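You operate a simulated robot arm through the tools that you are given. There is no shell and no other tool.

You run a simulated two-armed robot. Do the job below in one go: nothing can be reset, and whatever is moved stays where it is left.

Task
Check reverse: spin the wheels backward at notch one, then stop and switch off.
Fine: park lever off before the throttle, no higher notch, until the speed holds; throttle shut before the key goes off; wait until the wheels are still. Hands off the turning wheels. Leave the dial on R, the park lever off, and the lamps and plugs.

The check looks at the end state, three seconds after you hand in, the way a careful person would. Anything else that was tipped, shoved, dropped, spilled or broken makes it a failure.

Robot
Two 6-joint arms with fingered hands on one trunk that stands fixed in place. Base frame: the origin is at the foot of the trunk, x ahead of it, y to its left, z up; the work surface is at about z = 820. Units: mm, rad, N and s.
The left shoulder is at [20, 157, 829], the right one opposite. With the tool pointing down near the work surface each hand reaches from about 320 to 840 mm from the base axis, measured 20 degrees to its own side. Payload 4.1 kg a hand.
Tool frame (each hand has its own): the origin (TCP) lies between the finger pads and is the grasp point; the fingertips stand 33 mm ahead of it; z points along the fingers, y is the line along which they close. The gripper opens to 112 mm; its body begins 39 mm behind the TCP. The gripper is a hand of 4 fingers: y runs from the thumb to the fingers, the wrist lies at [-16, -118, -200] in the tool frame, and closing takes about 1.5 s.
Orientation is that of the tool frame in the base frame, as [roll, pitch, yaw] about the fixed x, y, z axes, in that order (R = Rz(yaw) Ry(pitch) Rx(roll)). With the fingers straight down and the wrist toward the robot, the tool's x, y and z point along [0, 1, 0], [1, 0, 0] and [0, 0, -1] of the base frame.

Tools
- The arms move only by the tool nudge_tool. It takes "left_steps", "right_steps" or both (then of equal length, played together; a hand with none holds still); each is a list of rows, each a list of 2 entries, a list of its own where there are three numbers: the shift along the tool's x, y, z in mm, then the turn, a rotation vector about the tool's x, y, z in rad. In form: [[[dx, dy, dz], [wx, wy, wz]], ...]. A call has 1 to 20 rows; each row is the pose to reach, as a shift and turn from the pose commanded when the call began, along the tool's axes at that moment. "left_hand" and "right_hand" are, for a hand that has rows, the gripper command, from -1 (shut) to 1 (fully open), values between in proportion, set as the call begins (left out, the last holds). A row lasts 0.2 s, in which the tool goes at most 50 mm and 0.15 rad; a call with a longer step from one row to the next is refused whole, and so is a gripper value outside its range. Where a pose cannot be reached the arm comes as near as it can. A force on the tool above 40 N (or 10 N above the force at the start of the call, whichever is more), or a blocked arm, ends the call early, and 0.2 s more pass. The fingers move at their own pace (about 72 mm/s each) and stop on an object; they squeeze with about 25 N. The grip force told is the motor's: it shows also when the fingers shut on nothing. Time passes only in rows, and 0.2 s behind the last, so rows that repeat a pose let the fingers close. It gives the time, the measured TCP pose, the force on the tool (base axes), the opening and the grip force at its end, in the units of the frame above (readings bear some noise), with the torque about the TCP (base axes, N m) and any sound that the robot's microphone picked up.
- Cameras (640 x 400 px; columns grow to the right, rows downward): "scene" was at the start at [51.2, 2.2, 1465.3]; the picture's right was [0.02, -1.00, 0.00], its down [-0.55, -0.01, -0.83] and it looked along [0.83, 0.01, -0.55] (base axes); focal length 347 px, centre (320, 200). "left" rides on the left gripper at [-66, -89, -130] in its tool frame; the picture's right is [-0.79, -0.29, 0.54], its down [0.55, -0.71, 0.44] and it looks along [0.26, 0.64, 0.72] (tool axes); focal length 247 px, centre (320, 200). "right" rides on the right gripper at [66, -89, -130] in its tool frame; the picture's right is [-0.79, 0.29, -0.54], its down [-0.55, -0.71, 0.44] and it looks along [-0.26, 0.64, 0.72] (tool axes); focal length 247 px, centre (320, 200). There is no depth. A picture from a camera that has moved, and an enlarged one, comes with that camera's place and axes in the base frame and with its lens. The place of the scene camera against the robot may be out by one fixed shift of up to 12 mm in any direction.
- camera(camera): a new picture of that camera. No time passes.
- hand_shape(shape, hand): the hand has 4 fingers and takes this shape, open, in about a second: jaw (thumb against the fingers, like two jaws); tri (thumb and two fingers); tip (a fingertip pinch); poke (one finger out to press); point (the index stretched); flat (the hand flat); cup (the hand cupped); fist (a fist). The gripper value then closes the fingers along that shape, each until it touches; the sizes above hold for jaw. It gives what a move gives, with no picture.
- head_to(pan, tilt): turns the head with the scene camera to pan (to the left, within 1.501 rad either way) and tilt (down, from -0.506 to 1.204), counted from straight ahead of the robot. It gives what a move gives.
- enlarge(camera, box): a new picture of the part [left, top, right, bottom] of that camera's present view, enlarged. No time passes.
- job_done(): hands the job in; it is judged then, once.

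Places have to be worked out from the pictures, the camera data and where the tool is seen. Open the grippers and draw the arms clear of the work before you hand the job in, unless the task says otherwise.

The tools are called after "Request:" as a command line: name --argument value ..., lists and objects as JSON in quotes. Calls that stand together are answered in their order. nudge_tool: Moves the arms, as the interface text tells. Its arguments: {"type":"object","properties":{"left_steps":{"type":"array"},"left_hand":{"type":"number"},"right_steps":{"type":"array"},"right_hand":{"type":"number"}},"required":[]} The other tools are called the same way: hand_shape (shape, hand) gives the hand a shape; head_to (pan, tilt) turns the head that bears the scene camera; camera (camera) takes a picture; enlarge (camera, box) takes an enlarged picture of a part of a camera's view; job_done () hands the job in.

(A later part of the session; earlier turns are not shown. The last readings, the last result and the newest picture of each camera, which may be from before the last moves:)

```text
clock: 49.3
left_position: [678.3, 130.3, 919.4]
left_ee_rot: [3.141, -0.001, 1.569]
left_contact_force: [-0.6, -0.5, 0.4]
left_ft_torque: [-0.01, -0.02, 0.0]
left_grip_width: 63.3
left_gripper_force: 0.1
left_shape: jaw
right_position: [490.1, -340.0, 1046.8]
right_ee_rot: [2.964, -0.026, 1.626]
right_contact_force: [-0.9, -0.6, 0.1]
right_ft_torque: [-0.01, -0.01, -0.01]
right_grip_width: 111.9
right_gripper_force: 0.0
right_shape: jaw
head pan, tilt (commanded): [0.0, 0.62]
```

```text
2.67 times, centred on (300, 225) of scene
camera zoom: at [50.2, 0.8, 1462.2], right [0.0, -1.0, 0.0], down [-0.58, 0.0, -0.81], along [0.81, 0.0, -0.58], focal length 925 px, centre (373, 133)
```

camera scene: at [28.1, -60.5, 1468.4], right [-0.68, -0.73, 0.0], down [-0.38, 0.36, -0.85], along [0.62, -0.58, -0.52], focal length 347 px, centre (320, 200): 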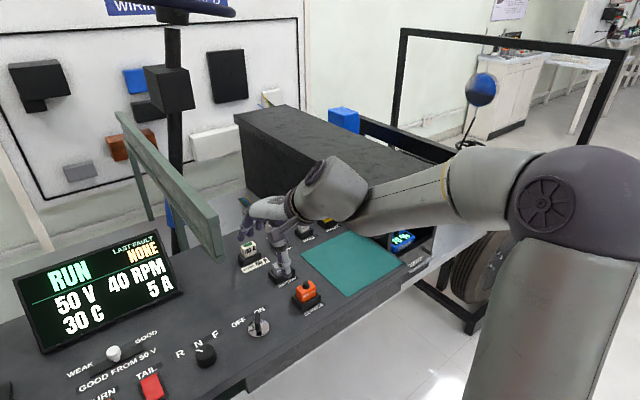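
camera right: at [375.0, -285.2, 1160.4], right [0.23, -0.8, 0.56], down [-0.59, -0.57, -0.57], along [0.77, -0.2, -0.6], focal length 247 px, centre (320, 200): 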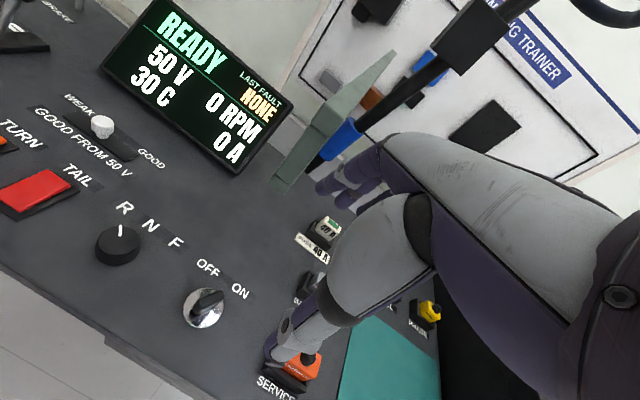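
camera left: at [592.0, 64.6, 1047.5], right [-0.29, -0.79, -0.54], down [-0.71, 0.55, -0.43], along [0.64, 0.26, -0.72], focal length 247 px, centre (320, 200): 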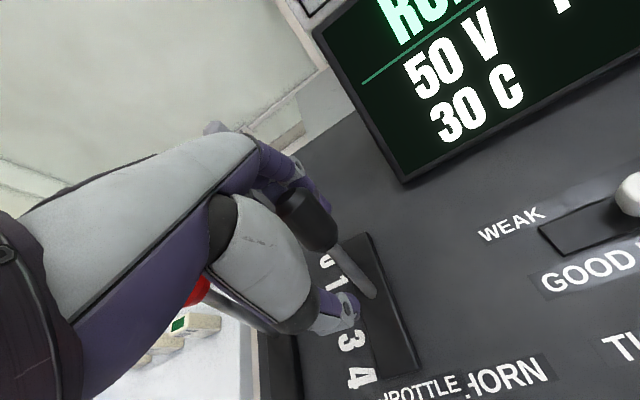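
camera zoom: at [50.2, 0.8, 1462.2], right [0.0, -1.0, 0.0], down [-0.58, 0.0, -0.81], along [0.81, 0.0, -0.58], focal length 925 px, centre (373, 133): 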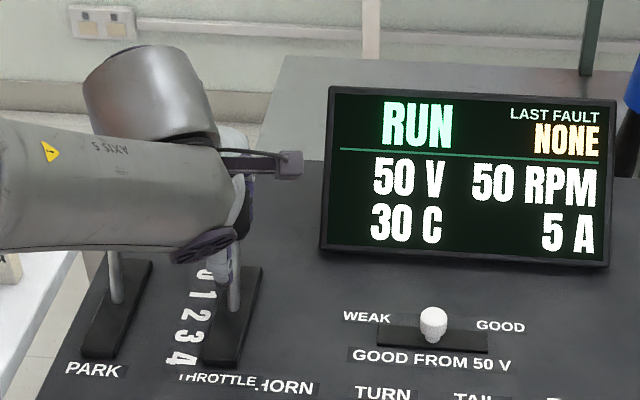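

It now reads 50 RPM, so the speed does follow the lever's place, and I may be short of the notch-one mark. I hold to see where it settles and look closely at the lever against the marks.

Request:
nudge_tool --left_steps '[[[0, 0, 0], [0, 0, 0]], [[0, 0, 0], [0, 0, 0]], [[0, 0, 0], [0, 0, 0]], [[0, 0, 0], [0, 0, 0]], [[0, 0, 0], [0, 0, 0]], [[0, 0, 0], [0, 0, 0]], [[0, 0, 0], [0, 0, 0]], [[0, 0, 0], [0, 0, 0]], [[0, 0, 0], [0, 0, 0]], [[0, 0, 0], [0, 0, 0]], [[0, 0, 0], [0, 0, 0]], [[0, 0, 0], [0, 0, 0]]]'

Request:
enlarge --camera "scene" --box '[230, 180, 420, 300]'

Request:
enlarge --camera "right" --box '[0, 0, 300, 180]'

Request:
enlarge --camera "left" --box '[260, 180, 420, 400]'

```text
clock: 51.9
left_position: [677.3, 130.0, 919.8]
left_ee_rot: [-3.14, 0.0, 1.57]
left_contact_force: [0.4, 0.3, 0.2]
left_ft_torque: [0.01, 0.0, -0.01]
left_grip_width: 63.5
left_gripper_force: 0.1
left_shape: jaw
right_position: [489.1, -340.5, 1046.1]
right_ee_rot: [2.962, -0.027, 1.627]
right_contact_force: [-0.4, -0.5, 0.0]
right_ft_torque: [0.01, 0.01, -0.03]
right_grip_width: 111.8
right_gripper_force: 0.1
right_shape: jaw
head pan, tilt (commanded): [0.0, 0.62]
```

```text
3.33 times, centred on (325, 240) of scene
camera zoom: at [50.2, 0.8, 1462.2], right [0.0, -1.0, 0.0], down [-0.58, 0.0, -0.81], along [0.81, 0.0, -0.58], focal length 1156 px, centre (303, 67)
```

zoom: 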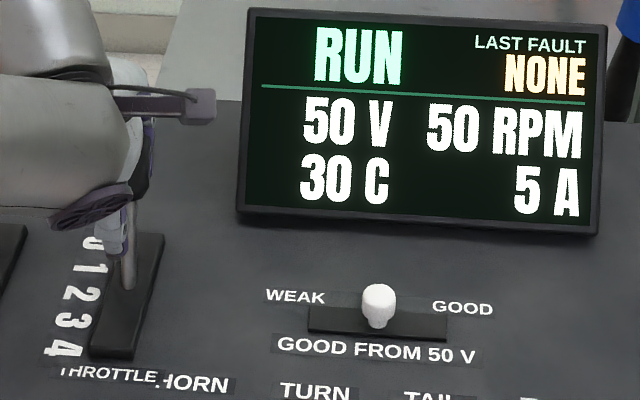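

```text
2.13 times, centred on (150, 90) of right
camera zoom: at [375.1, -285.1, 1160.3], right [0.23, -0.8, 0.56], down [-0.59, -0.57, -0.57], along [0.77, -0.2, -0.6], focal length 527 px, centre (683, 435)
```

zoom: 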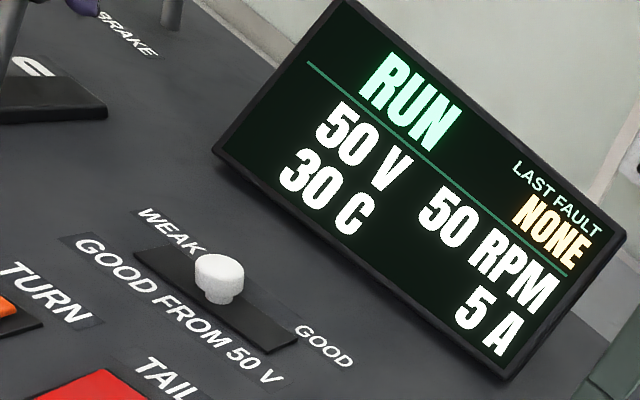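

```text
1.82 times, centred on (340, 290) of left
camera zoom: at [588.6, 65.2, 1047.7], right [-0.29, -0.79, -0.54], down [-0.71, 0.55, -0.44], along [0.64, 0.26, -0.72], focal length 449 px, centre (284, 36)
```

zoom: 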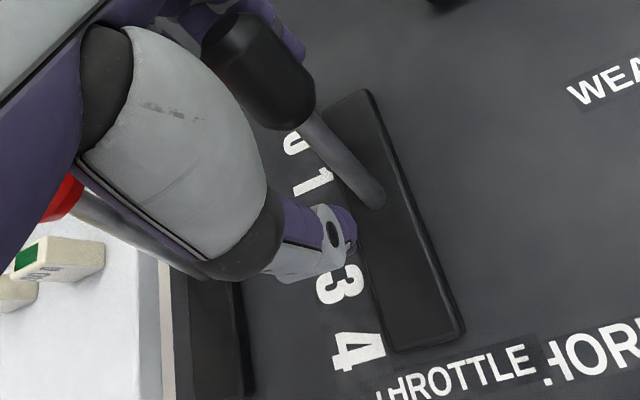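

It has settled at 50 RPM; by the cameras the knob has moved about 13 mm of the roughly 22 mm from mark 0 to mark 1, so the lever is short of notch one. I ease it 4 mm further and let it settle.

Request:
nudge_tool --left_steps '[[[0.1, -1.5, 0], [0, 0, 0]], [[0.2, -3, 0], [0, 0, 0]], [[0.3, -4, 0], [0, 0, 0]], [[0.3, -4, 0], [0, 0, 0]], [[0.3, -4, 0], [0, 0, 0]], [[0.3, -4, 0], [0, 0, 0]], [[0.3, -4, 0], [0, 0, 0]], [[0.3, -4, 0], [0, 0, 0]], [[0.3, -4, 0], [0, 0, 0]], [[0.3, -4, 0], [0, 0, 0]], [[0.3, -4, 0], [0, 0, 0]]]'

Request:
enlarge --camera "scene" --box '[230, 180, 420, 300]'

Request:
enlarge --camera "left" --box '[260, 180, 420, 400]'

```text
clock: 54.3
left_position: [672.8, 129.7, 919.1]
left_ee_rot: [-3.141, 0.0, 1.573]
left_contact_force: [0.2, -0.4, 0.6]
left_ft_torque: [0.0, -0.06, 0.01]
left_grip_width: 63.6
left_gripper_force: 0.0
left_shape: jaw
right_position: [489.0, -340.0, 1047.3]
right_ee_rot: [2.963, -0.026, 1.625]
right_contact_force: [-0.3, 0.1, 0.2]
right_ft_torque: [-0.01, -0.01, 0.01]
right_grip_width: 112.0
right_gripper_force: 0.0
right_shape: jaw
head pan, tilt (commanded): [0.0, 0.62]
```

```text
3.33 times, centred on (325, 240) of scene
camera zoom: at [50.2, 0.8, 1462.2], right [0.0, -1.0, 0.0], down [-0.58, 0.0, -0.81], along [0.81, 0.0, -0.58], focal length 1156 px, centre (303, 67)
```

zoom: 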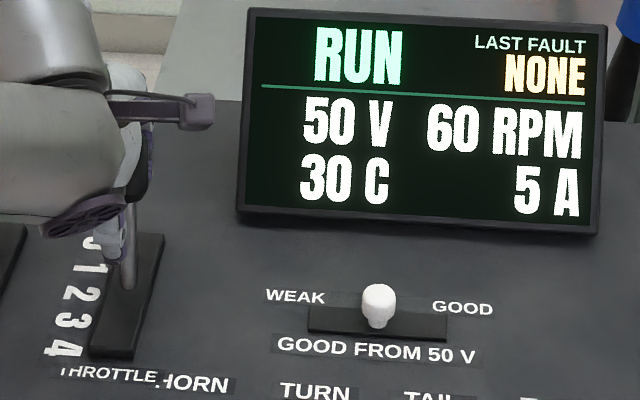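

```text
1.82 times, centred on (340, 290) of left
camera zoom: at [584.0, 65.7, 1047.8], right [-0.29, -0.79, -0.54], down [-0.71, 0.55, -0.44], along [0.64, 0.26, -0.72], focal length 449 px, centre (284, 36)
```

zoom: 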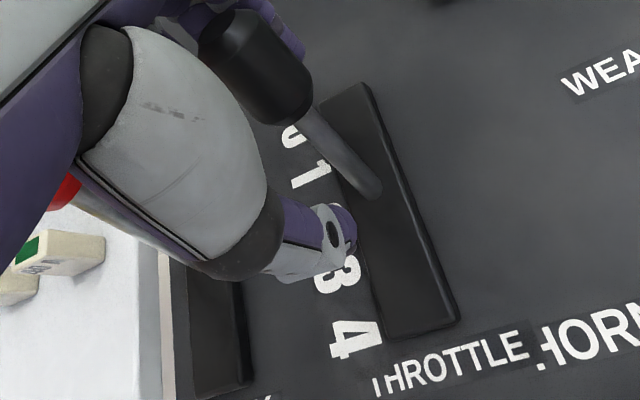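

60 RPM now. From the stem's lean (about 30° at mark 0, about 18° now, 15° expected at mark 1) I'm about 0.8 of a notch along, so I ease it a last 4 mm and let it settle.

Request:
nudge_tool --left_steps '[[[0.1, -1.5, 0], [0, 0, 0]], [[0.2, -3, 0], [0, 0, 0]], [[0.3, -4, 0], [0, 0, 0]], [[0.3, -4, 0], [0, 0, 0]], [[0.3, -4, 0], [0, 0, 0]], [[0.3, -4, 0], [0, 0, 0]], [[0.3, -4, 0], [0, 0, 0]], [[0.3, -4, 0], [0, 0, 0]], [[0.3, -4, 0], [0, 0, 0]], [[0.3, -4, 0], [0, 0, 0]], [[0.3, -4, 0], [0, 0, 0]], [[0.3, -4, 0], [0, 0, 0]], [[0.3, -4, 0], [0, 0, 0]]]'

Request:
enlarge --camera "scene" --box '[230, 180, 420, 300]'

Request:
enlarge --camera "left" --box '[260, 180, 420, 400]'

```text
clock: 57.1
left_position: [669.9, 130.3, 919.6]
left_ee_rot: [-3.14, -0.001, 1.57]
left_contact_force: [-0.1, 0.2, -1.1]
left_ft_torque: [0.0, -0.01, 0.01]
left_grip_width: 63.1
left_gripper_force: 0.2
left_shape: jaw
right_position: [489.5, -340.9, 1046.5]
right_ee_rot: [2.963, -0.026, 1.627]
right_contact_force: [0.2, -0.1, 0.3]
right_ft_torque: [0.02, -0.01, 0.0]
right_grip_width: 111.7
right_gripper_force: 0.0
right_shape: jaw
head pan, tilt (commanded): [0.0, 0.62]
```

```text
3.33 times, centred on (325, 240) of scene
camera zoom: at [50.2, 0.8, 1462.2], right [0.0, -1.0, 0.0], down [-0.58, 0.0, -0.81], along [0.81, 0.0, -0.58], focal length 1156 px, centre (303, 67)
```

zoom: 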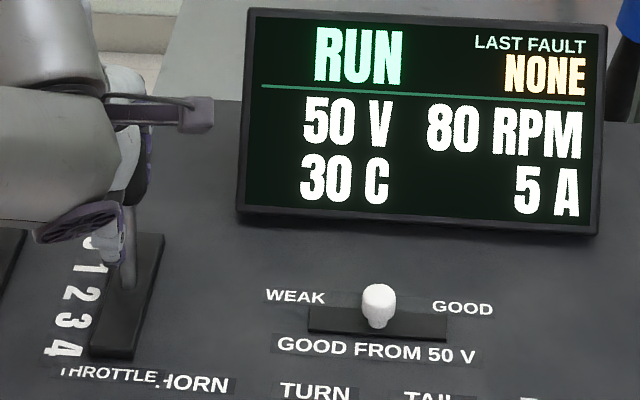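

```text
1.82 times, centred on (340, 290) of left
camera zoom: at [580.2, 66.0, 1048.4], right [-0.29, -0.79, -0.54], down [-0.71, 0.55, -0.44], along [0.64, 0.26, -0.72], focal length 449 px, centre (284, 36)
```

zoom: 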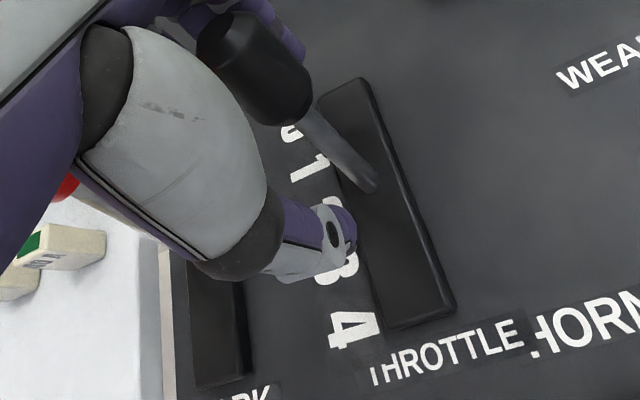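

80 RPM, and the finger spread is back to its free value (63.1 mm): the lever seems to have dropped into notch one. I hold still to see if 80 RPM holds.

Request:
nudge_tool --left_steps '[[[0, 0, 0], [0, 0, 0]], [[0, 0, 0], [0, 0, 0]], [[0, 0, 0], [0, 0, 0]], [[0, 0, 0], [0, 0, 0]], [[0, 0, 0], [0, 0, 0]], [[0, 0, 0], [0, 0, 0]], [[0, 0, 0], [0, 0, 0]], [[0, 0, 0], [0, 0, 0]], [[0, 0, 0], [0, 0, 0]], [[0, 0, 0], [0, 0, 0]]]'

Request:
enlarge --camera "scene" --box '[230, 180, 420, 300]'

Request:
nudge_tool --left_steps '[[[0, 0, 0], [0, 0, 0]], [[0, 0, 0], [0, 0, 0]], [[0, 0, 0], [0, 0, 0]], [[0, 0, 0], [0, 0, 0]], [[0, 0, 0], [0, 0, 0]], [[0, 0, 0], [0, 0, 0]], [[0, 0, 0], [0, 0, 0]], [[0, 0, 0], [0, 0, 0]], [[0, 0, 0], [0, 0, 0]], [[0, 0, 0], [0, 0, 0]]]'

Request:
enlarge --camera "scene" --box '[230, 180, 420, 300]'

```text
clock: 59.3
left_position: [669.2, 131.2, 920.4]
left_ee_rot: [3.142, -0.001, 1.571]
left_contact_force: [0.3, -0.1, 0.0]
left_ft_torque: [0.0, 0.0, -0.02]
left_grip_width: 63.2
left_gripper_force: 0.0
left_shape: jaw
right_position: [489.8, -341.8, 1044.9]
right_ee_rot: [2.963, -0.026, 1.626]
right_contact_force: [0.6, -0.6, 0.2]
right_ft_torque: [0.05, 0.01, 0.04]
right_grip_width: 112.1
right_gripper_force: 0.1
right_shape: jaw
head pan, tilt (commanded): [0.0, 0.62]
```

```text
3.33 times, centred on (325, 240) of scene
camera zoom: at [50.2, 0.8, 1462.2], right [0.0, -1.0, 0.0], down [-0.58, 0.0, -0.81], along [0.81, 0.0, -0.58], focal length 1156 px, centre (303, 67)
```

zoom: 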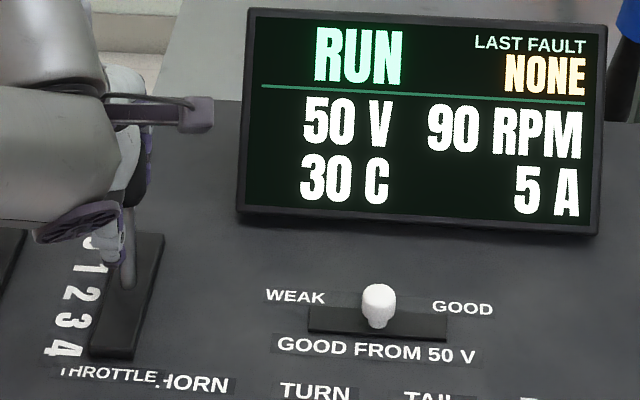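

```text
clock: 61.5
left_position: [668.9, 130.8, 920.3]
left_ee_rot: [3.141, 0.0, 1.569]
left_contact_force: [0.6, 1.1, 0.1]
left_ft_torque: [0.01, 0.03, -0.03]
left_grip_width: 63.3
left_gripper_force: 0.0
left_shape: jaw
right_position: [489.2, -341.4, 1046.0]
right_ee_rot: [2.963, -0.026, 1.628]
right_contact_force: [-0.3, 0.3, -0.3]
right_ft_torque: [-0.01, -0.02, 0.01]
right_grip_width: 111.8
right_gripper_force: 0.0
right_shape: jaw
head pan, tilt (commanded): [0.0, 0.62]
```

```text
3.33 times, centred on (325, 240) of scene
camera zoom: at [50.2, 0.8, 1462.2], right [0.0, -1.0, 0.0], down [-0.58, 0.0, -0.81], along [0.81, 0.0, -0.58], focal length 1156 px, centre (303, 67)
```

zoom: 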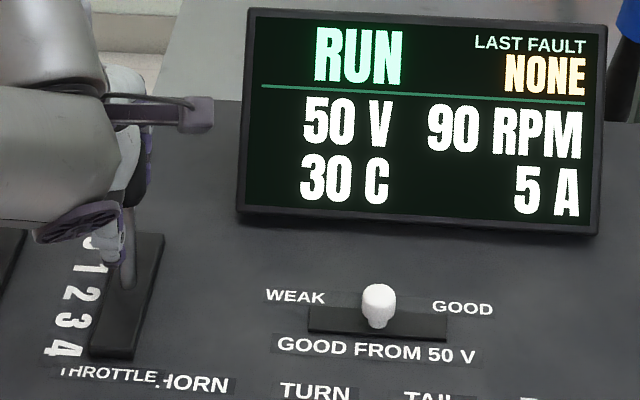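

90 RPM and steady over the last readings, with the lever free of the fingers in its notch: speed holds. Now I shut the throttle by pushing the knob forward with the thumb.

Request:
nudge_tool --left_steps '[[[-0.5, 6, 0], [0, 0, 0]], [[-1, 12, 0], [0, 0, 0]], [[-1.5, 18, 0], [0, 0, 0]], [[-2, 24, 0], [0, 0, 0]], [[-2.5, 29, 0], [0, 0, 0]], [[-3, 34, 0], [0, 0, 0]], [[-3.4, 39, 0], [0, 0, 0]], [[-3.8, 44, 0], [0, 0, 0]], [[-3.8, 44, 0], [0, 0, 0]]]'

Request:
enlarge --camera "scene" --box '[230, 180, 420, 300]'

Request:
enlarge --camera "left" --box '[260, 180, 420, 400]'

```text
clock: 63.5
left_position: [714.6, 125.8, 919.0]
left_ee_rot: [3.141, 0.0, 1.571]
left_contact_force: [-1.8, -0.4, -1.1]
left_ft_torque: [0.0, -0.02, 0.0]
left_grip_width: 64.6
left_gripper_force: 0.1
left_shape: jaw
right_position: [489.3, -341.6, 1046.2]
right_ee_rot: [2.964, -0.025, 1.627]
right_contact_force: [-0.1, -0.5, 0.0]
right_ft_torque: [0.03, 0.03, 0.02]
right_grip_width: 111.9
right_gripper_force: 0.0
right_shape: jaw
head pan, tilt (commanded): [0.0, 0.62]
```

```text
3.33 times, centred on (325, 240) of scene
camera zoom: at [50.2, 0.8, 1462.2], right [0.0, -1.0, 0.0], down [-0.58, 0.0, -0.81], along [0.81, 0.0, -0.58], focal length 1156 px, centre (303, 67)
```

zoom: 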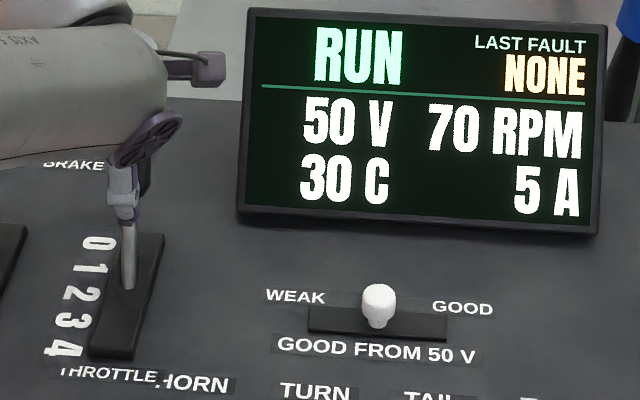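

```text
1.82 times, centred on (340, 290) of left
camera zoom: at [624.2, 61.7, 1048.2], right [-0.29, -0.79, -0.54], down [-0.71, 0.55, -0.44], along [0.64, 0.26, -0.72], focal length 449 px, centre (284, 36)
```

zoom: 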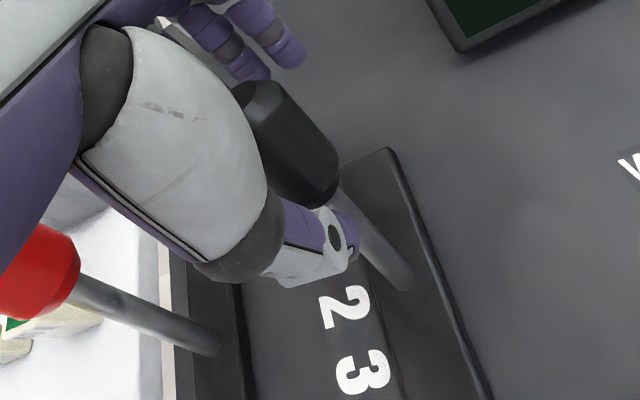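

Speed is falling (70 RPM) as the thumb pushes the lever forward. I keep pushing toward the stop at 0.

Request:
nudge_tool --left_steps '[[[-0.3, 3, 0], [0, 0, 0]], [[-0.5, 6, 0], [0, 0, 0]], [[-0.8, 9, 0], [0, 0, 0]], [[-1.1, 12, 0], [0, 0, 0]], [[-1.3, 14, 0], [0, 0, 0]], [[-1.3, 14, 0], [0, 0, 0]]]'

Request:
enlarge --camera "scene" --box '[230, 180, 420, 300]'

Request:
enlarge --camera "left" --box '[260, 180, 420, 400]'

```text
clock: 64.9
left_position: [727.0, 125.3, 920.3]
left_ee_rot: [-3.141, 0.001, 1.57]
left_contact_force: [-6.6, 0.0, 0.8]
left_ft_torque: [-0.02, 0.18, 0.03]
left_grip_width: 68.9
left_gripper_force: 0.1
left_shape: jaw
right_position: [489.7, -340.2, 1047.9]
right_ee_rot: [2.963, -0.026, 1.626]
right_contact_force: [-0.2, -0.2, -0.3]
right_ft_torque: [-0.03, -0.03, 0.01]
right_grip_width: 112.0
right_gripper_force: 0.1
right_shape: jaw
head pan, tilt (commanded): [0.0, 0.62]
```

```text
3.33 times, centred on (325, 240) of scene
camera zoom: at [49.9, 0.8, 1462.3], right [0.0, -1.0, 0.0], down [-0.58, 0.0, -0.81], along [0.81, 0.0, -0.58], focal length 1156 px, centre (303, 67)
```

zoom: 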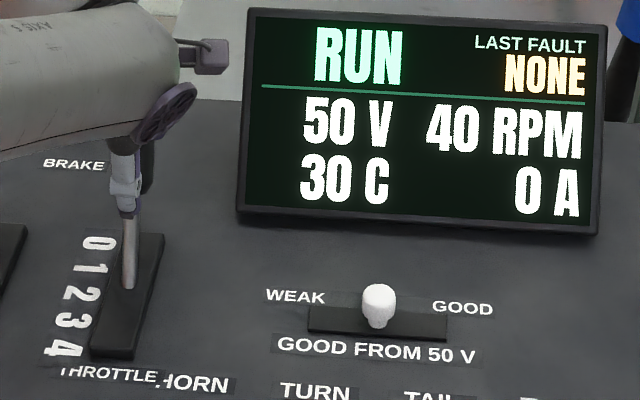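

```text
1.82 times, centred on (340, 290) of left
camera zoom: at [637.8, 60.6, 1048.0], right [-0.29, -0.79, -0.54], down [-0.71, 0.55, -0.44], along [0.64, 0.26, -0.72], focal length 449 px, centre (284, 36)
```

zoom: 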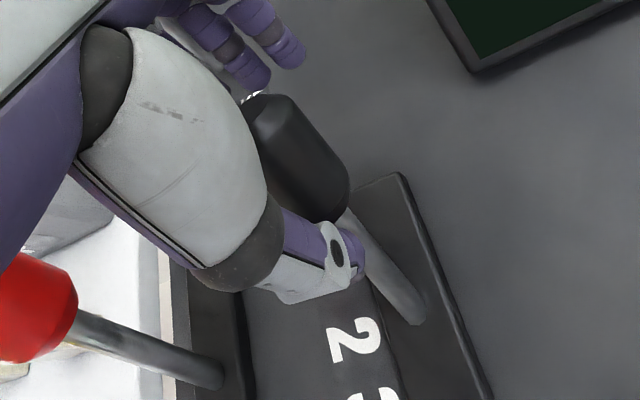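

Current is 0 A and the lever is at its stop (thumb bends with 6.6 N). While the wheels run down I turn the head to the wheel to see the direction at low speed.

Request:
head_to --pan -0.75 --tilt 0.55

Request:
enlarge --camera "scene" --box '[450, 220, 510, 300]'

Request:
camera --camera "scene"

Request:
nudge_tool --left_steps '[[[0, 0, 0], [0, 0, 0]]]'

Request:
enlarge --camera "scene" --box '[450, 220, 510, 300]'

Request:
nudge_tool --left_steps '[[[0, 0, 0], [0, 0, 0]]]'

Request:
enlarge --camera "scene" --box '[450, 220, 510, 300]'

Request:
camera --camera "scene"

```text
clock: 66.0
left_position: [728.5, 125.6, 920.6]
left_ee_rot: [3.139, 0.001, 1.571]
left_contact_force: [-6.6, 0.5, 0.2]
left_ft_torque: [0.01, 0.2, 0.01]
left_grip_width: 68.8
left_gripper_force: 0.0
left_shape: jaw
right_position: [488.1, -340.6, 1046.1]
right_ee_rot: [2.964, -0.026, 1.628]
right_contact_force: [0.0, 0.0, 0.5]
right_ft_torque: [0.0, 0.01, -0.01]
right_grip_width: 112.1
right_gripper_force: 0.1
right_shape: jaw
head pan, tilt (commanded): [-0.75, 0.55]
```

```text
5.00 times, centred on (480, 260) of scene
camera zoom: at [27.9, -60.4, 1468.4], right [-0.68, -0.73, 0.0], down [-0.38, 0.36, -0.85], along [0.62, -0.58, -0.52], focal length 1734 px, centre (-480, -100)
```

zoom: 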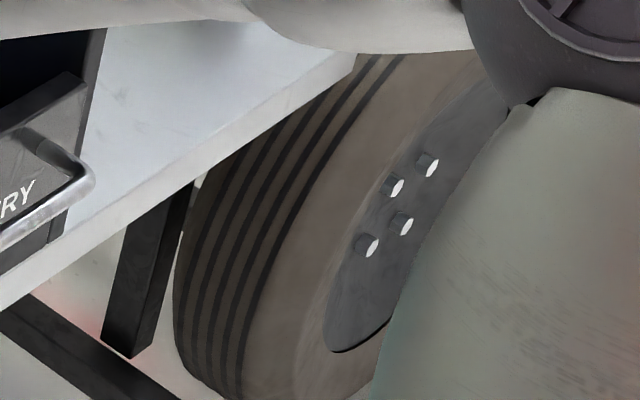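

```text
taken
camera scene: at [27.9, -60.4, 1468.4], right [-0.68, -0.73, 0.0], down [-0.38, 0.36, -0.85], along [0.62, -0.58, -0.52], focal length 347 px, centre (320, 200)
```

scene: 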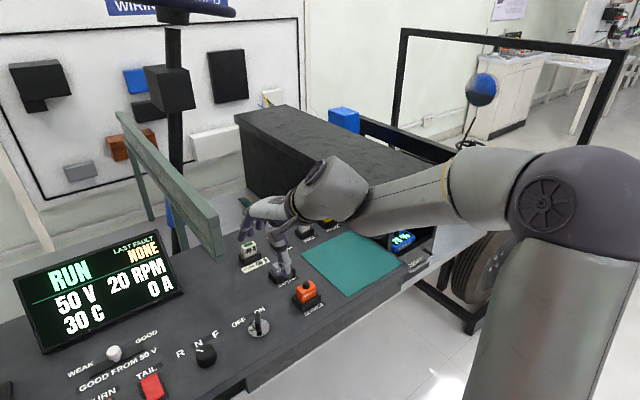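

```text
clock: 66.4
left_position: [726.9, 125.1, 919.4]
left_ee_rot: [3.141, 0.0, 1.57]
left_contact_force: [-7.1, 0.5, 0.9]
left_ft_torque: [0.0, 0.18, -0.03]
left_grip_width: 68.9
left_gripper_force: 0.1
left_shape: jaw
right_position: [488.5, -340.7, 1047.2]
right_ee_rot: [2.962, -0.025, 1.624]
right_contact_force: [0.2, -0.8, -0.3]
right_ft_torque: [0.02, 0.03, -0.04]
right_grip_width: 112.0
right_gripper_force: 0.2
right_shape: jaw
head pan, tilt (commanded): [-0.75, 0.55]
```

```text
5.00 times, centred on (480, 260) of scene
camera zoom: at [27.8, -60.4, 1468.4], right [-0.68, -0.73, 0.0], down [-0.38, 0.36, -0.85], along [0.62, -0.58, -0.52], focal length 1734 px, centre (-480, -100)
```

zoom: 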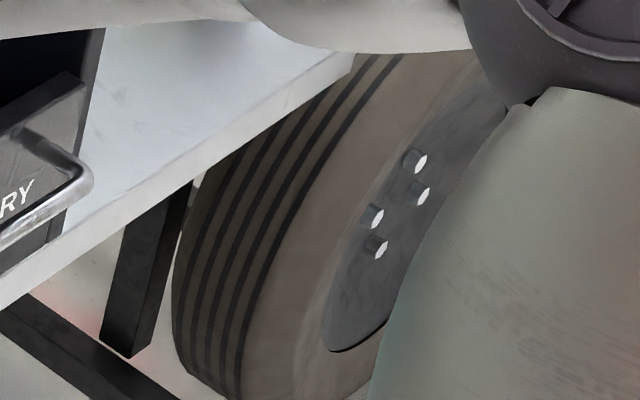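

```text
clock: 66.8
left_position: [728.7, 125.0, 921.0]
left_ee_rot: [3.141, 0.0, 1.569]
left_contact_force: [-8.1, -0.3, 1.5]
left_ft_torque: [0.05, 0.21, 0.0]
left_grip_width: 69.0
left_gripper_force: 0.1
left_shape: jaw
right_position: [490.0, -341.9, 1047.1]
right_ee_rot: [2.964, -0.026, 1.626]
right_contact_force: [0.3, -0.6, 0.1]
right_ft_torque: [0.02, -0.02, 0.01]
right_grip_width: 111.9
right_gripper_force: 0.0
right_shape: jaw
head pan, tilt (commanded): [-0.75, 0.55]
```

```text
5.00 times, centred on (480, 260) of scene
camera zoom: at [27.8, -60.4, 1468.4], right [-0.68, -0.73, 0.0], down [-0.38, 0.36, -0.85], along [0.62, -0.58, -0.52], focal length 1734 px, centre (-480, -100)
```

zoom: 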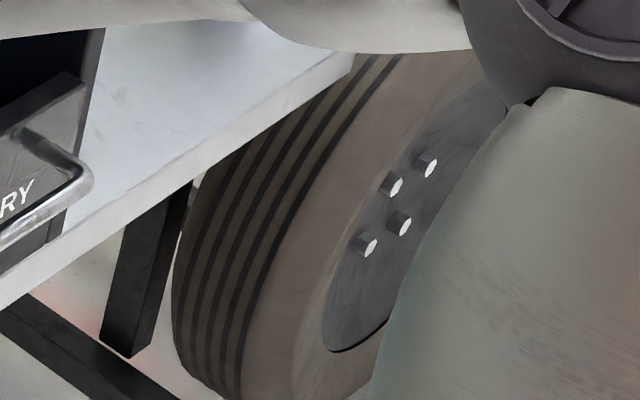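

```text
taken
camera scene: at [27.8, -60.4, 1468.4], right [-0.68, -0.73, 0.0], down [-0.38, 0.36, -0.85], along [0.62, -0.58, -0.52], focal length 347 px, centre (320, 200)
```

scene: 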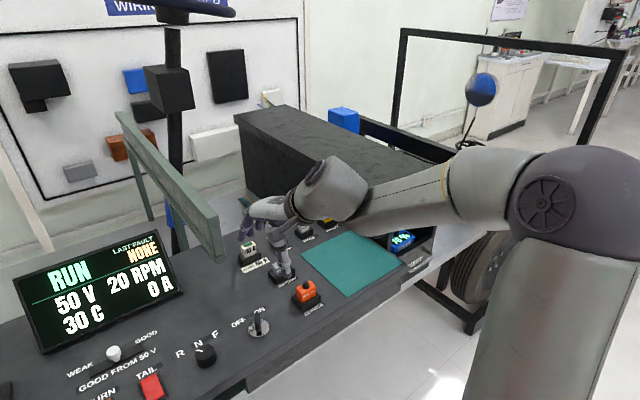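

The lug angles step +51° then +41° over the two 0.4 s intervals – slowing, top moving away from the steering column – so it's truly running backward and running down. I back the thumb off, open the left hand and lift it clear of the throttle.

Request:
nudge_tool --left_steps '[[[0.5, -5, 0], [0, 0, 0]], [[0.9, -10, 0], [0, 0, 0]], [[0.9, -12, 0], [0, 0, 0]], [[0.9, -12, 0], [0, 0, 0]], [[0.9, -12, 0], [0, 0, 0]], [[0.9, -12, -15], [0, 0, 0]], [[0.9, -12, -40], [0, 0, 0]], [[0.9, -12, -70], [0, 0, 0]], [[0.9, -12, -105], [0, 0, 0]], [[0.9, -12, -140], [0, 0, 0]], [[0.9, -12, -140], [0, 0, 0]]]' --left_hand 1

Request:
head_to --pan 0.0 --tilt 0.62

Request:
camera --camera "scene"

Request:
enlarge --camera "left" --box '[300, 180, 540, 400]'

```text
clock: 69.2
left_position: [714.1, 126.7, 1062.7]
left_ee_rot: [-3.141, 0.0, 1.571]
left_contact_force: [0.3, 0.3, -0.2]
left_ft_torque: [0.0, 0.0, 0.01]
left_grip_width: 111.8
left_gripper_force: 0.0
left_shape: jaw
right_position: [489.4, -341.9, 1046.1]
right_ee_rot: [2.963, -0.027, 1.626]
right_contact_force: [0.1, 0.3, -0.4]
right_ft_torque: [0.0, 0.0, -0.01]
right_grip_width: 112.3
right_gripper_force: 0.1
right_shape: jaw
head pan, tilt (commanded): [-0.75, 0.55]
```

```text
clock: 70.3
left_position: [713.3, 127.6, 1062.2]
left_ee_rot: [3.141, 0.001, 1.57]
left_contact_force: [-0.8, -0.8, -0.4]
left_ft_torque: [0.0, 0.01, 0.02]
left_grip_width: 111.6
left_gripper_force: 0.1
left_shape: jaw
right_position: [489.7, -341.3, 1046.9]
right_ee_rot: [2.964, -0.026, 1.627]
right_contact_force: [1.0, -0.2, 0.4]
right_ft_torque: [0.0, -0.02, 0.01]
right_grip_width: 112.0
right_gripper_force: 0.0
right_shape: jaw
head pan, tilt (commanded): [0.0, 0.62]
```

```text
taken
camera scene: at [50.2, 0.7, 1462.2], right [0.0, -1.0, 0.0], down [-0.58, 0.0, -0.81], along [0.81, 0.0, -0.58], focal length 347 px, centre (320, 200)
```

scene: 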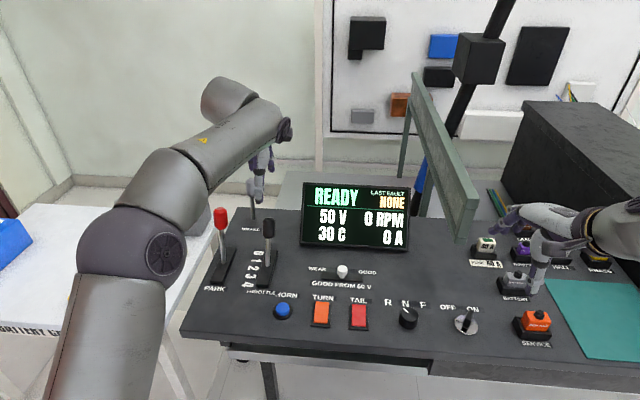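

```text
1.82 times, centred on (420, 290) of left
camera zoom: at [624.9, 62.5, 1190.2], right [-0.29, -0.79, -0.54], down [-0.71, 0.55, -0.44], along [0.64, 0.26, -0.72], focal length 449 px, centre (138, 36)
```

zoom: 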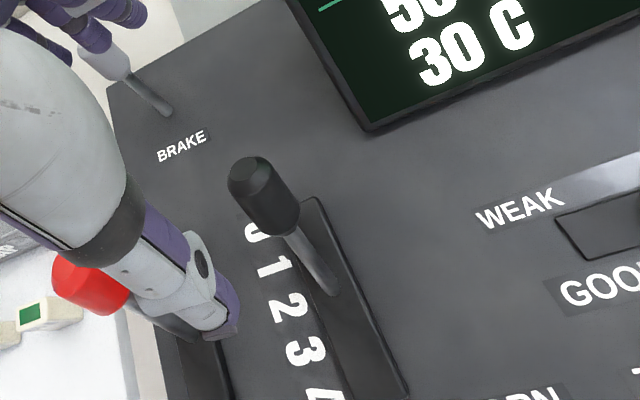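

READY, 0 RPM, 0 A, throttle back at 0. I draw the left arm up and back out of the way.

Request:
nudge_tool --left_steps '[[[0, 0, -40], [0, 0, 0]], [[2, -20, -80], [0, 0, 0]], [[5, -50, -115], [0, 0, 0]], [[8, -85, -145], [0, 0, 0]], [[11, -120, -170], [0, 0, 0]], [[14, -158, -190], [0, 0, 0]], [[17, -196, -203], [0, 0, 0]], [[20, -235, -211], [0, 0, 0]], [[23, -275, -211], [0, 0, 0]], [[26, -315, -211], [0, 0, 0]], [[30, -353, -211], [0, 0, 0]], [[30, -353, -211], [0, 0, 0]]]'

Request:
camera --camera "scene"

Request:
enlarge --camera "scene" --box '[420, 270, 540, 350]'

Request:
enlarge --camera "right" --box '[140, 240, 300, 340]'

```text
clock: 72.9
left_position: [363.1, 157.2, 1270.8]
left_ee_rot: [3.141, 0.0, 1.57]
left_contact_force: [1.3, 0.5, 0.7]
left_ft_torque: [-0.01, 0.02, 0.01]
left_grip_width: 111.8
left_gripper_force: 0.1
left_shape: jaw
right_position: [489.2, -341.0, 1045.7]
right_ee_rot: [2.965, -0.026, 1.627]
right_contact_force: [0.4, 0.3, -0.3]
right_ft_torque: [-0.03, -0.05, 0.03]
right_grip_width: 112.0
right_gripper_force: 0.0
right_shape: jaw
head pan, tilt (commanded): [0.0, 0.62]
```

```text
taken
camera scene: at [50.3, 0.8, 1462.2], right [0.0, -1.0, 0.0], down [-0.58, 0.0, -0.81], along [0.81, 0.0, -0.58], focal length 347 px, centre (320, 200)
```

scene: 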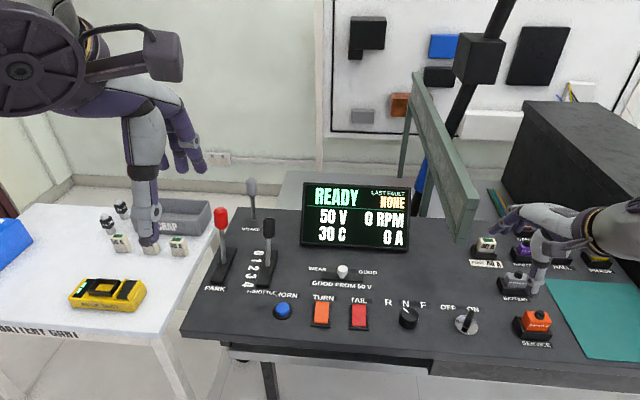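

```text
5.00 times, centred on (480, 310) of scene
camera zoom: at [50.3, 0.8, 1462.2], right [0.0, -1.0, 0.0], down [-0.58, 0.0, -0.81], along [0.81, 0.0, -0.58], focal length 1734 px, centre (-480, -350)
```

zoom: 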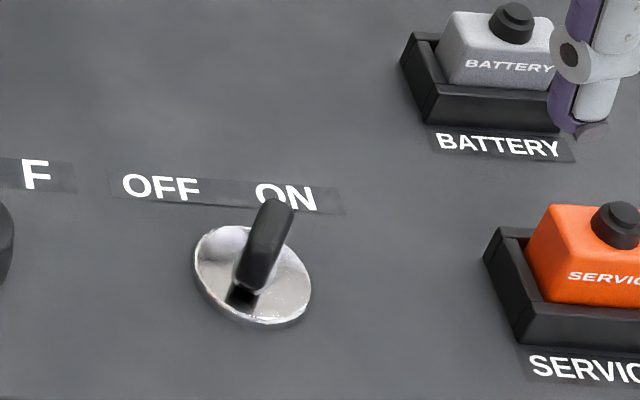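

```text
4.00 times, centred on (220, 290) of right
camera zoom: at [375.2, -285.1, 1160.3], right [0.23, -0.8, 0.56], down [-0.59, -0.57, -0.57], along [0.77, -0.2, -0.6], focal length 988 px, centre (720, -160)
```

zoom: 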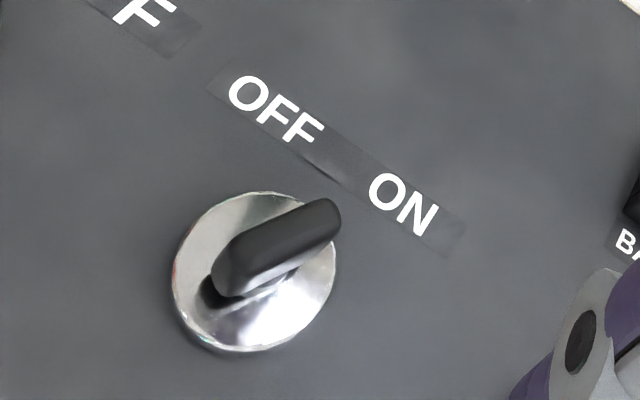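

Both arms are clear, the screen shows READY with 0 RPM, and the key bar points about 28° right of straight ahead (ON) on a plate centred near (497, -306). The right arm sits in an awkward posture, so I test in the air, well above the plugs, turning the hand back toward yaw 2.4 where it reached before.

Request:
nudge_tool --right_steps '[[[0, 3, 0], [0, 0, -0.1]], [[0, 6, 0], [0, 0, -0.2]], [[0, 9, 0], [0, 0, -0.3]], [[0, 12, 0], [0, 0, -0.4]], [[0, 15, 0], [0, 0, -0.5]], [[0, 15, 0], [0, 0, -0.6]], [[0, 15, 0], [0, 0, -0.7]], [[0, 15, 0], [0, 0, -0.8]], [[0, 15, 0], [0, 0, -0.9]], [[0, 15, 0], [0, 0, -0.9]]]'

Request:
camera --camera "scene"

Request:
camera --camera "right"

```text
clock: 75.1
left_position: [363.9, 157.7, 1271.9]
left_ee_rot: [3.141, 0.0, 1.571]
left_contact_force: [0.3, -1.1, 0.2]
left_ft_torque: [0.01, 0.01, 0.05]
left_grip_width: 111.6
left_gripper_force: 0.0
left_shape: jaw
right_position: [494.7, -310.6, 1058.1]
right_ee_rot: [3.141, 0.001, 2.471]
right_contact_force: [0.3, 0.1, -0.3]
right_ft_torque: [0.04, 0.0, 0.02]
right_grip_width: 111.8
right_gripper_force: 0.0
right_shape: jaw
right hand out of reach, approached as far as the arm can: row 1, 2, 3, 4
head pan, tilt (commanded): [0.0, 0.62]
```

```text
taken
camera scene: at [50.2, 0.8, 1462.2], right [0.0, -1.0, 0.0], down [-0.58, 0.0, -0.81], along [0.81, 0.0, -0.58], focal length 347 px, centre (320, 200)
```

scene: 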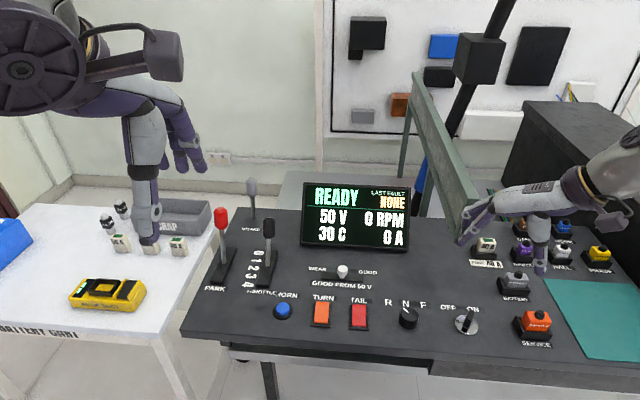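

```text
taken
camera right: at [386.9, -340.7, 1188.8], right [0.8, -0.27, 0.54], down [-0.01, -0.9, -0.44], along [0.6, 0.34, -0.72], focal length 247 px, centre (320, 200)
```

right: 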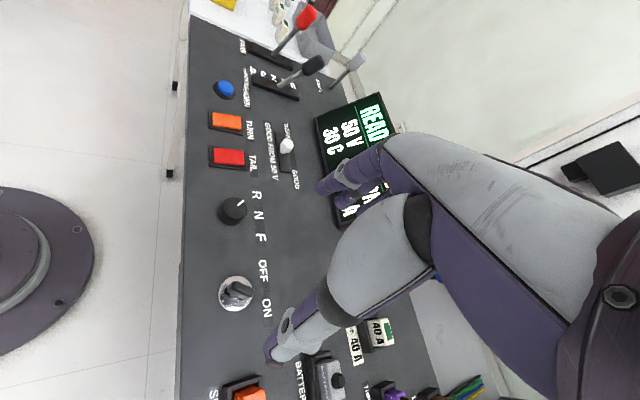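

In this posture the hand reaches yaw 2.47 exactly, above the key. I test further rotation in the air, up to about yaw 3.5, to know if a full turn of the key is possible.

Request:
nudge_tool --right_steps '[[[0, 0, 0], [0, 0, -0.12]], [[0, 0, 0], [0, 0, -0.24]], [[0, 0, 0], [0, 0, -0.36]], [[0, 0, 0], [0, 0, -0.48]], [[0, 0, 0], [0, 0, -0.6]], [[0, 0, 0], [0, 0, -0.72]], [[0, 0, 0], [0, 0, -0.84]], [[0, 0, 0], [0, 0, -0.96]], [[0, 0, 0], [0, 0, -1.08]], [[0, 0, 0], [0, 0, -1.2]], [[0, 0, 0], [0, 0, -1.2]]]'

Request:
camera --camera "scene"

Request:
camera --camera "right"

```text
clock: 77.5
left_position: [362.7, 156.8, 1272.3]
left_ee_rot: [3.141, 0.0, 1.571]
left_contact_force: [0.3, 0.7, 0.0]
left_ft_torque: [0.0, 0.0, -0.01]
left_grip_width: 111.9
left_gripper_force: 0.1
left_shape: jaw
right_position: [507.1, -280.7, 1075.9]
right_ee_rot: [3.06, 0.052, -2.694]
right_contact_force: [0.0, -0.2, 0.8]
right_ft_torque: [-0.02, 0.04, 0.01]
right_grip_width: 111.8
right_gripper_force: 0.1
right_shape: jaw
right hand out of reach, approached as far as the arm can: row 7, 8, 9, 10, 11
head pan, tilt (commanded): [0.0, 0.62]
```

```text
taken
camera scene: at [50.2, 0.8, 1462.2], right [0.0, -1.0, 0.0], down [-0.58, 0.0, -0.81], along [0.81, 0.0, -0.58], focal length 347 px, centre (320, 200)
```

scene: 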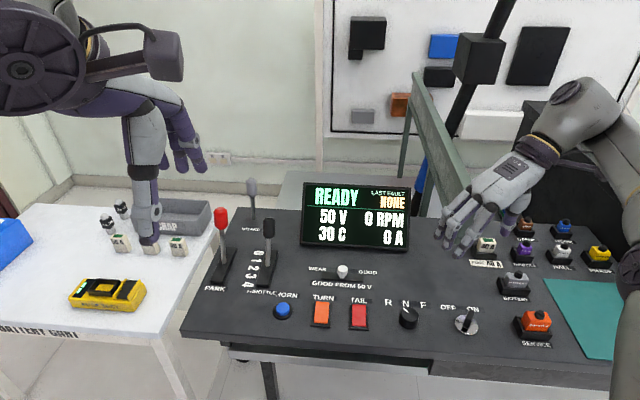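

```text
taken
camera right: at [485.7, -400.7, 1194.9], right [0.58, 0.55, 0.6], down [0.81, -0.36, -0.46], along [-0.04, 0.76, -0.65], focal length 247 px, centre (320, 200)
```

right: 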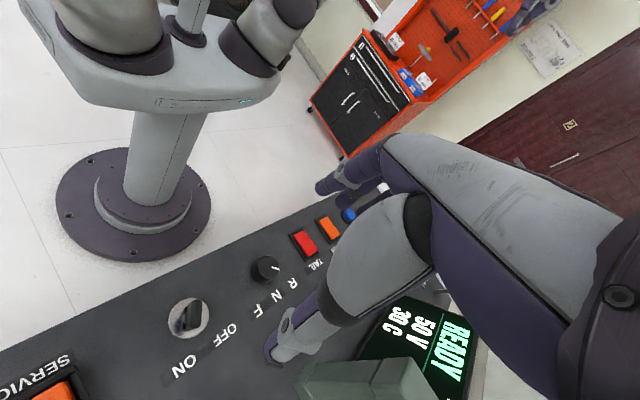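

Reachable yaw here runs from about 2.1 to 3.2, so gripping the key through its full turn isn't possible; pushing the far end of its bar leftward with the thumb is. I take close views of the key from this pose to fix its height and ends.

Request:
enlarge --camera "right" --box '[140, 270, 260, 350]'

Request:
nudge_tool --right_steps '[[[0, 0, 0], [0, 0, 0.12]], [[0, 0, 0], [0, 0, 0.24]], [[0, 0, 0], [0, 0, 0.36]], [[0, 0, 0], [0, 0, 0.48]], [[0, 0, 0], [0, 0, 0.6]], [[0, 0, 0], [0, 0, 0.7]], [[0, 0, 0], [0, 0, 0.7]]]'

Request:
camera --camera "right"

Request:
enlarge --camera "right" --box '[180, 250, 300, 330]'

```text
5.00 times, centred on (200, 310) of right
camera zoom: at [485.7, -400.7, 1194.9], right [0.58, 0.55, 0.6], down [0.81, -0.36, -0.46], along [-0.04, 0.76, -0.65], focal length 1235 px, centre (920, -350)
```

zoom: 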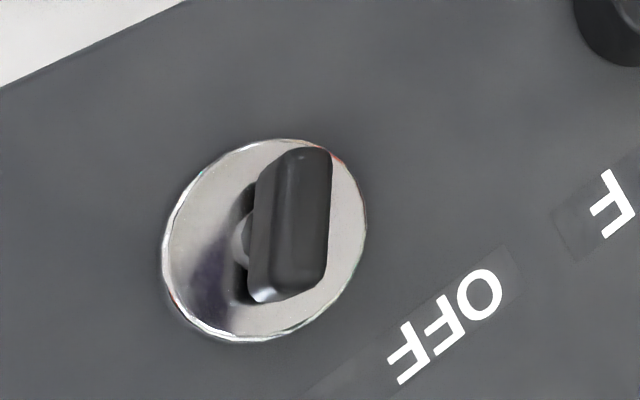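

```text
clock: 79.1
left_position: [363.8, 157.9, 1271.8]
left_ee_rot: [3.141, -0.001, 1.569]
left_contact_force: [0.3, -0.8, 0.0]
left_ft_torque: [0.02, 0.02, 0.01]
left_grip_width: 111.6
left_gripper_force: 0.0
left_shape: jaw
right_position: [508.2, -280.5, 1075.2]
right_ee_rot: [3.047, -0.011, 2.889]
right_contact_force: [1.0, 0.4, 0.2]
right_ft_torque: [-0.02, 0.04, -0.01]
right_grip_width: 111.8
right_gripper_force: 0.1
right_shape: jaw
head pan, tilt (commanded): [0.0, 0.62]
```

```text
taken
camera right: at [421.0, -363.5, 1196.2], right [0.83, 0.03, 0.55], down [0.36, -0.78, -0.51], along [0.42, 0.62, -0.66], focal length 247 px, centre (320, 200)
```

right: 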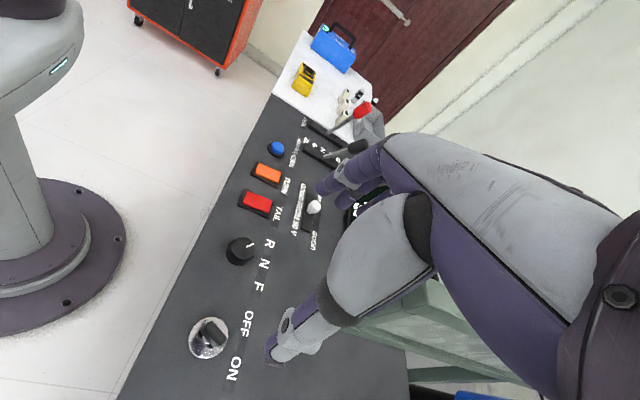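

```text
5.00 times, centred on (240, 290) of right
camera zoom: at [421.0, -363.5, 1196.2], right [0.83, 0.03, 0.55], down [0.36, -0.78, -0.51], along [0.42, 0.62, -0.66], focal length 1235 px, centre (720, -250)
```

zoom: 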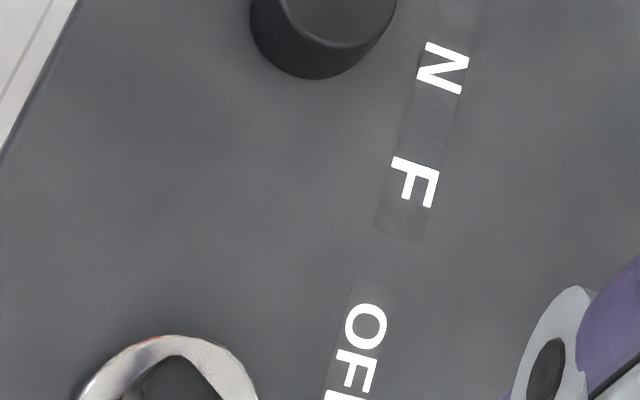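

The key bar spans about (487,-298) to (510,-318), centred on (498,-308), top at z≈857. I'll level the hand at yaw 2.8, narrow it to about 62 mm, and hover at (514,-305,960) so the thumb comes to the right of the bar's far end.

Request:
nudge_tool --right_steps '[[[-1.6, -4.2, 14], [0.0118, -0.0014, 0.011]], [[-3.2, -8.3, 28], [0.0236, -0.0028, 0.022]], [[-4.9, -12.5, 42], [0.0355, -0.0041, 0.033]], [[-6.5, -16.6, 56], [0.0473, -0.0055, 0.045]], [[-8.1, -20.8, 70], [0.0591, -0.0069, 0.056]], [[-9.8, -25, 84], [0.071, -0.0083, 0.067]], [[-11.4, -29.1, 98], [0.0828, -0.0096, 0.078]], [[-13, -33.3, 112.4], [0.0946, -0.011, 0.089]], [[-13, -33.3, 112.4], [0.0946, -0.011, 0.089]]]' --right_hand 0.1

Request:
camera --camera "right"

Request:
camera --camera "scene"

```text
clock: 81.1
left_position: [362.5, 158.0, 1272.0]
left_ee_rot: [-3.14, 0.0, 1.571]
left_contact_force: [0.7, -0.2, -0.1]
left_ft_torque: [0.05, 0.0, -0.03]
left_grip_width: 111.7
left_gripper_force: 0.0
left_shape: jaw
right_position: [517.0, -306.4, 957.4]
right_ee_rot: [-3.141, -0.003, 2.801]
right_contact_force: [0.5, 0.4, 0.2]
right_ft_torque: [0.03, 0.0, 0.02]
right_grip_width: 62.2
right_gripper_force: 0.1
right_shape: jaw
head pan, tilt (commanded): [0.0, 0.62]
```

```text
taken
camera right: at [425.1, -369.4, 1088.0], right [0.84, 0.0, 0.54], down [0.28, -0.85, -0.44], along [0.46, 0.52, -0.72], focal length 247 px, centre (320, 200)
```

right: 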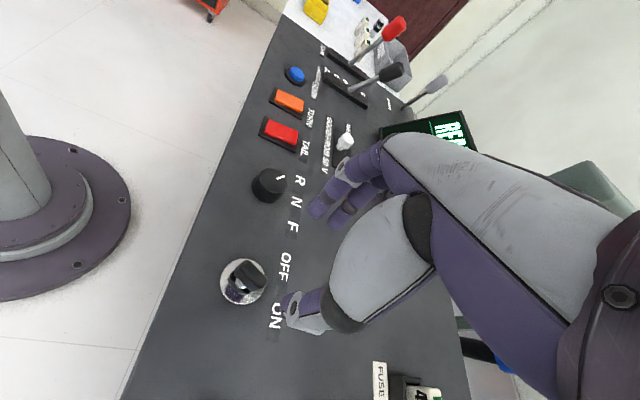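

```text
taken
camera scene: at [50.2, 0.8, 1462.2], right [0.0, -1.0, 0.0], down [-0.58, 0.0, -0.81], along [0.81, 0.0, -0.58], focal length 347 px, centre (320, 200)
```

scene: 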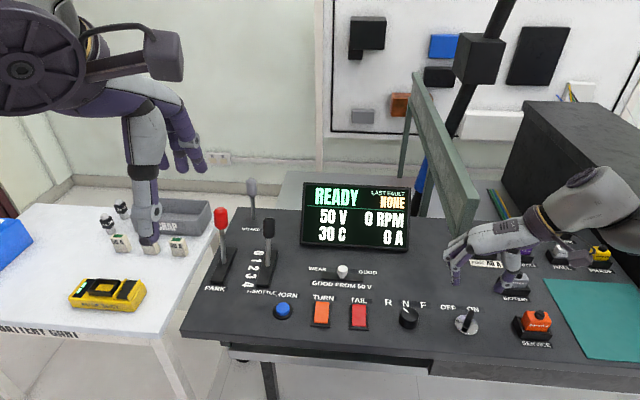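

Pose reached cleanly. I enlarge this nearer view of the key and thumb to refine the approach.

Request:
enlarge --camera "right" --box '[200, 240, 340, 340]'

Request:
enlarge --camera "scene" --box '[420, 220, 580, 350]'

```text
4.00 times, centred on (270, 290) of right
camera zoom: at [425.1, -369.4, 1088.0], right [0.84, 0.0, 0.54], down [0.28, -0.85, -0.44], along [0.46, 0.52, -0.72], focal length 988 px, centre (520, -160)
```

zoom: 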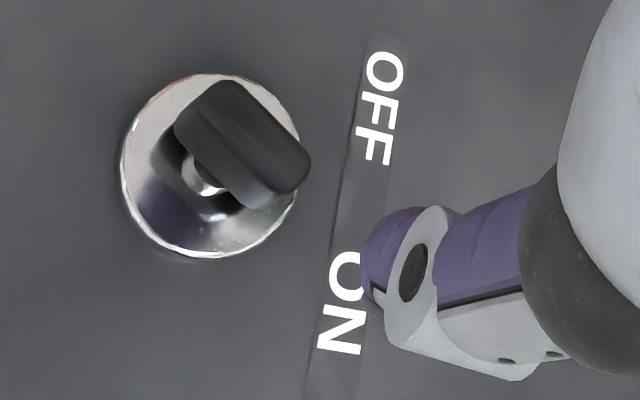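

```text
3.08 times, centred on (500, 285) of scene
camera zoom: at [50.2, 0.8, 1462.2], right [0.0, -1.0, 0.0], down [-0.58, 0.0, -0.81], along [0.81, 0.0, -0.58], focal length 1067 px, centre (-234, -62)
```

zoom: 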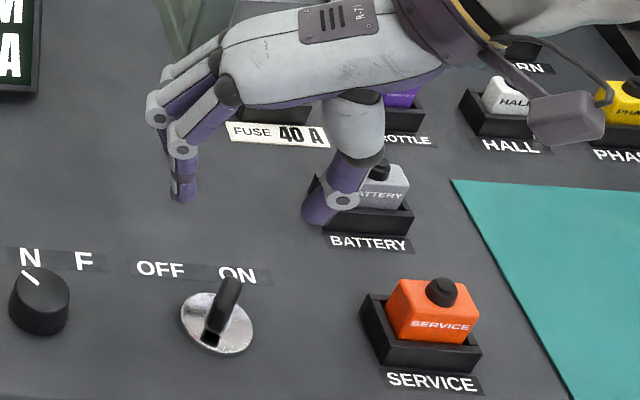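

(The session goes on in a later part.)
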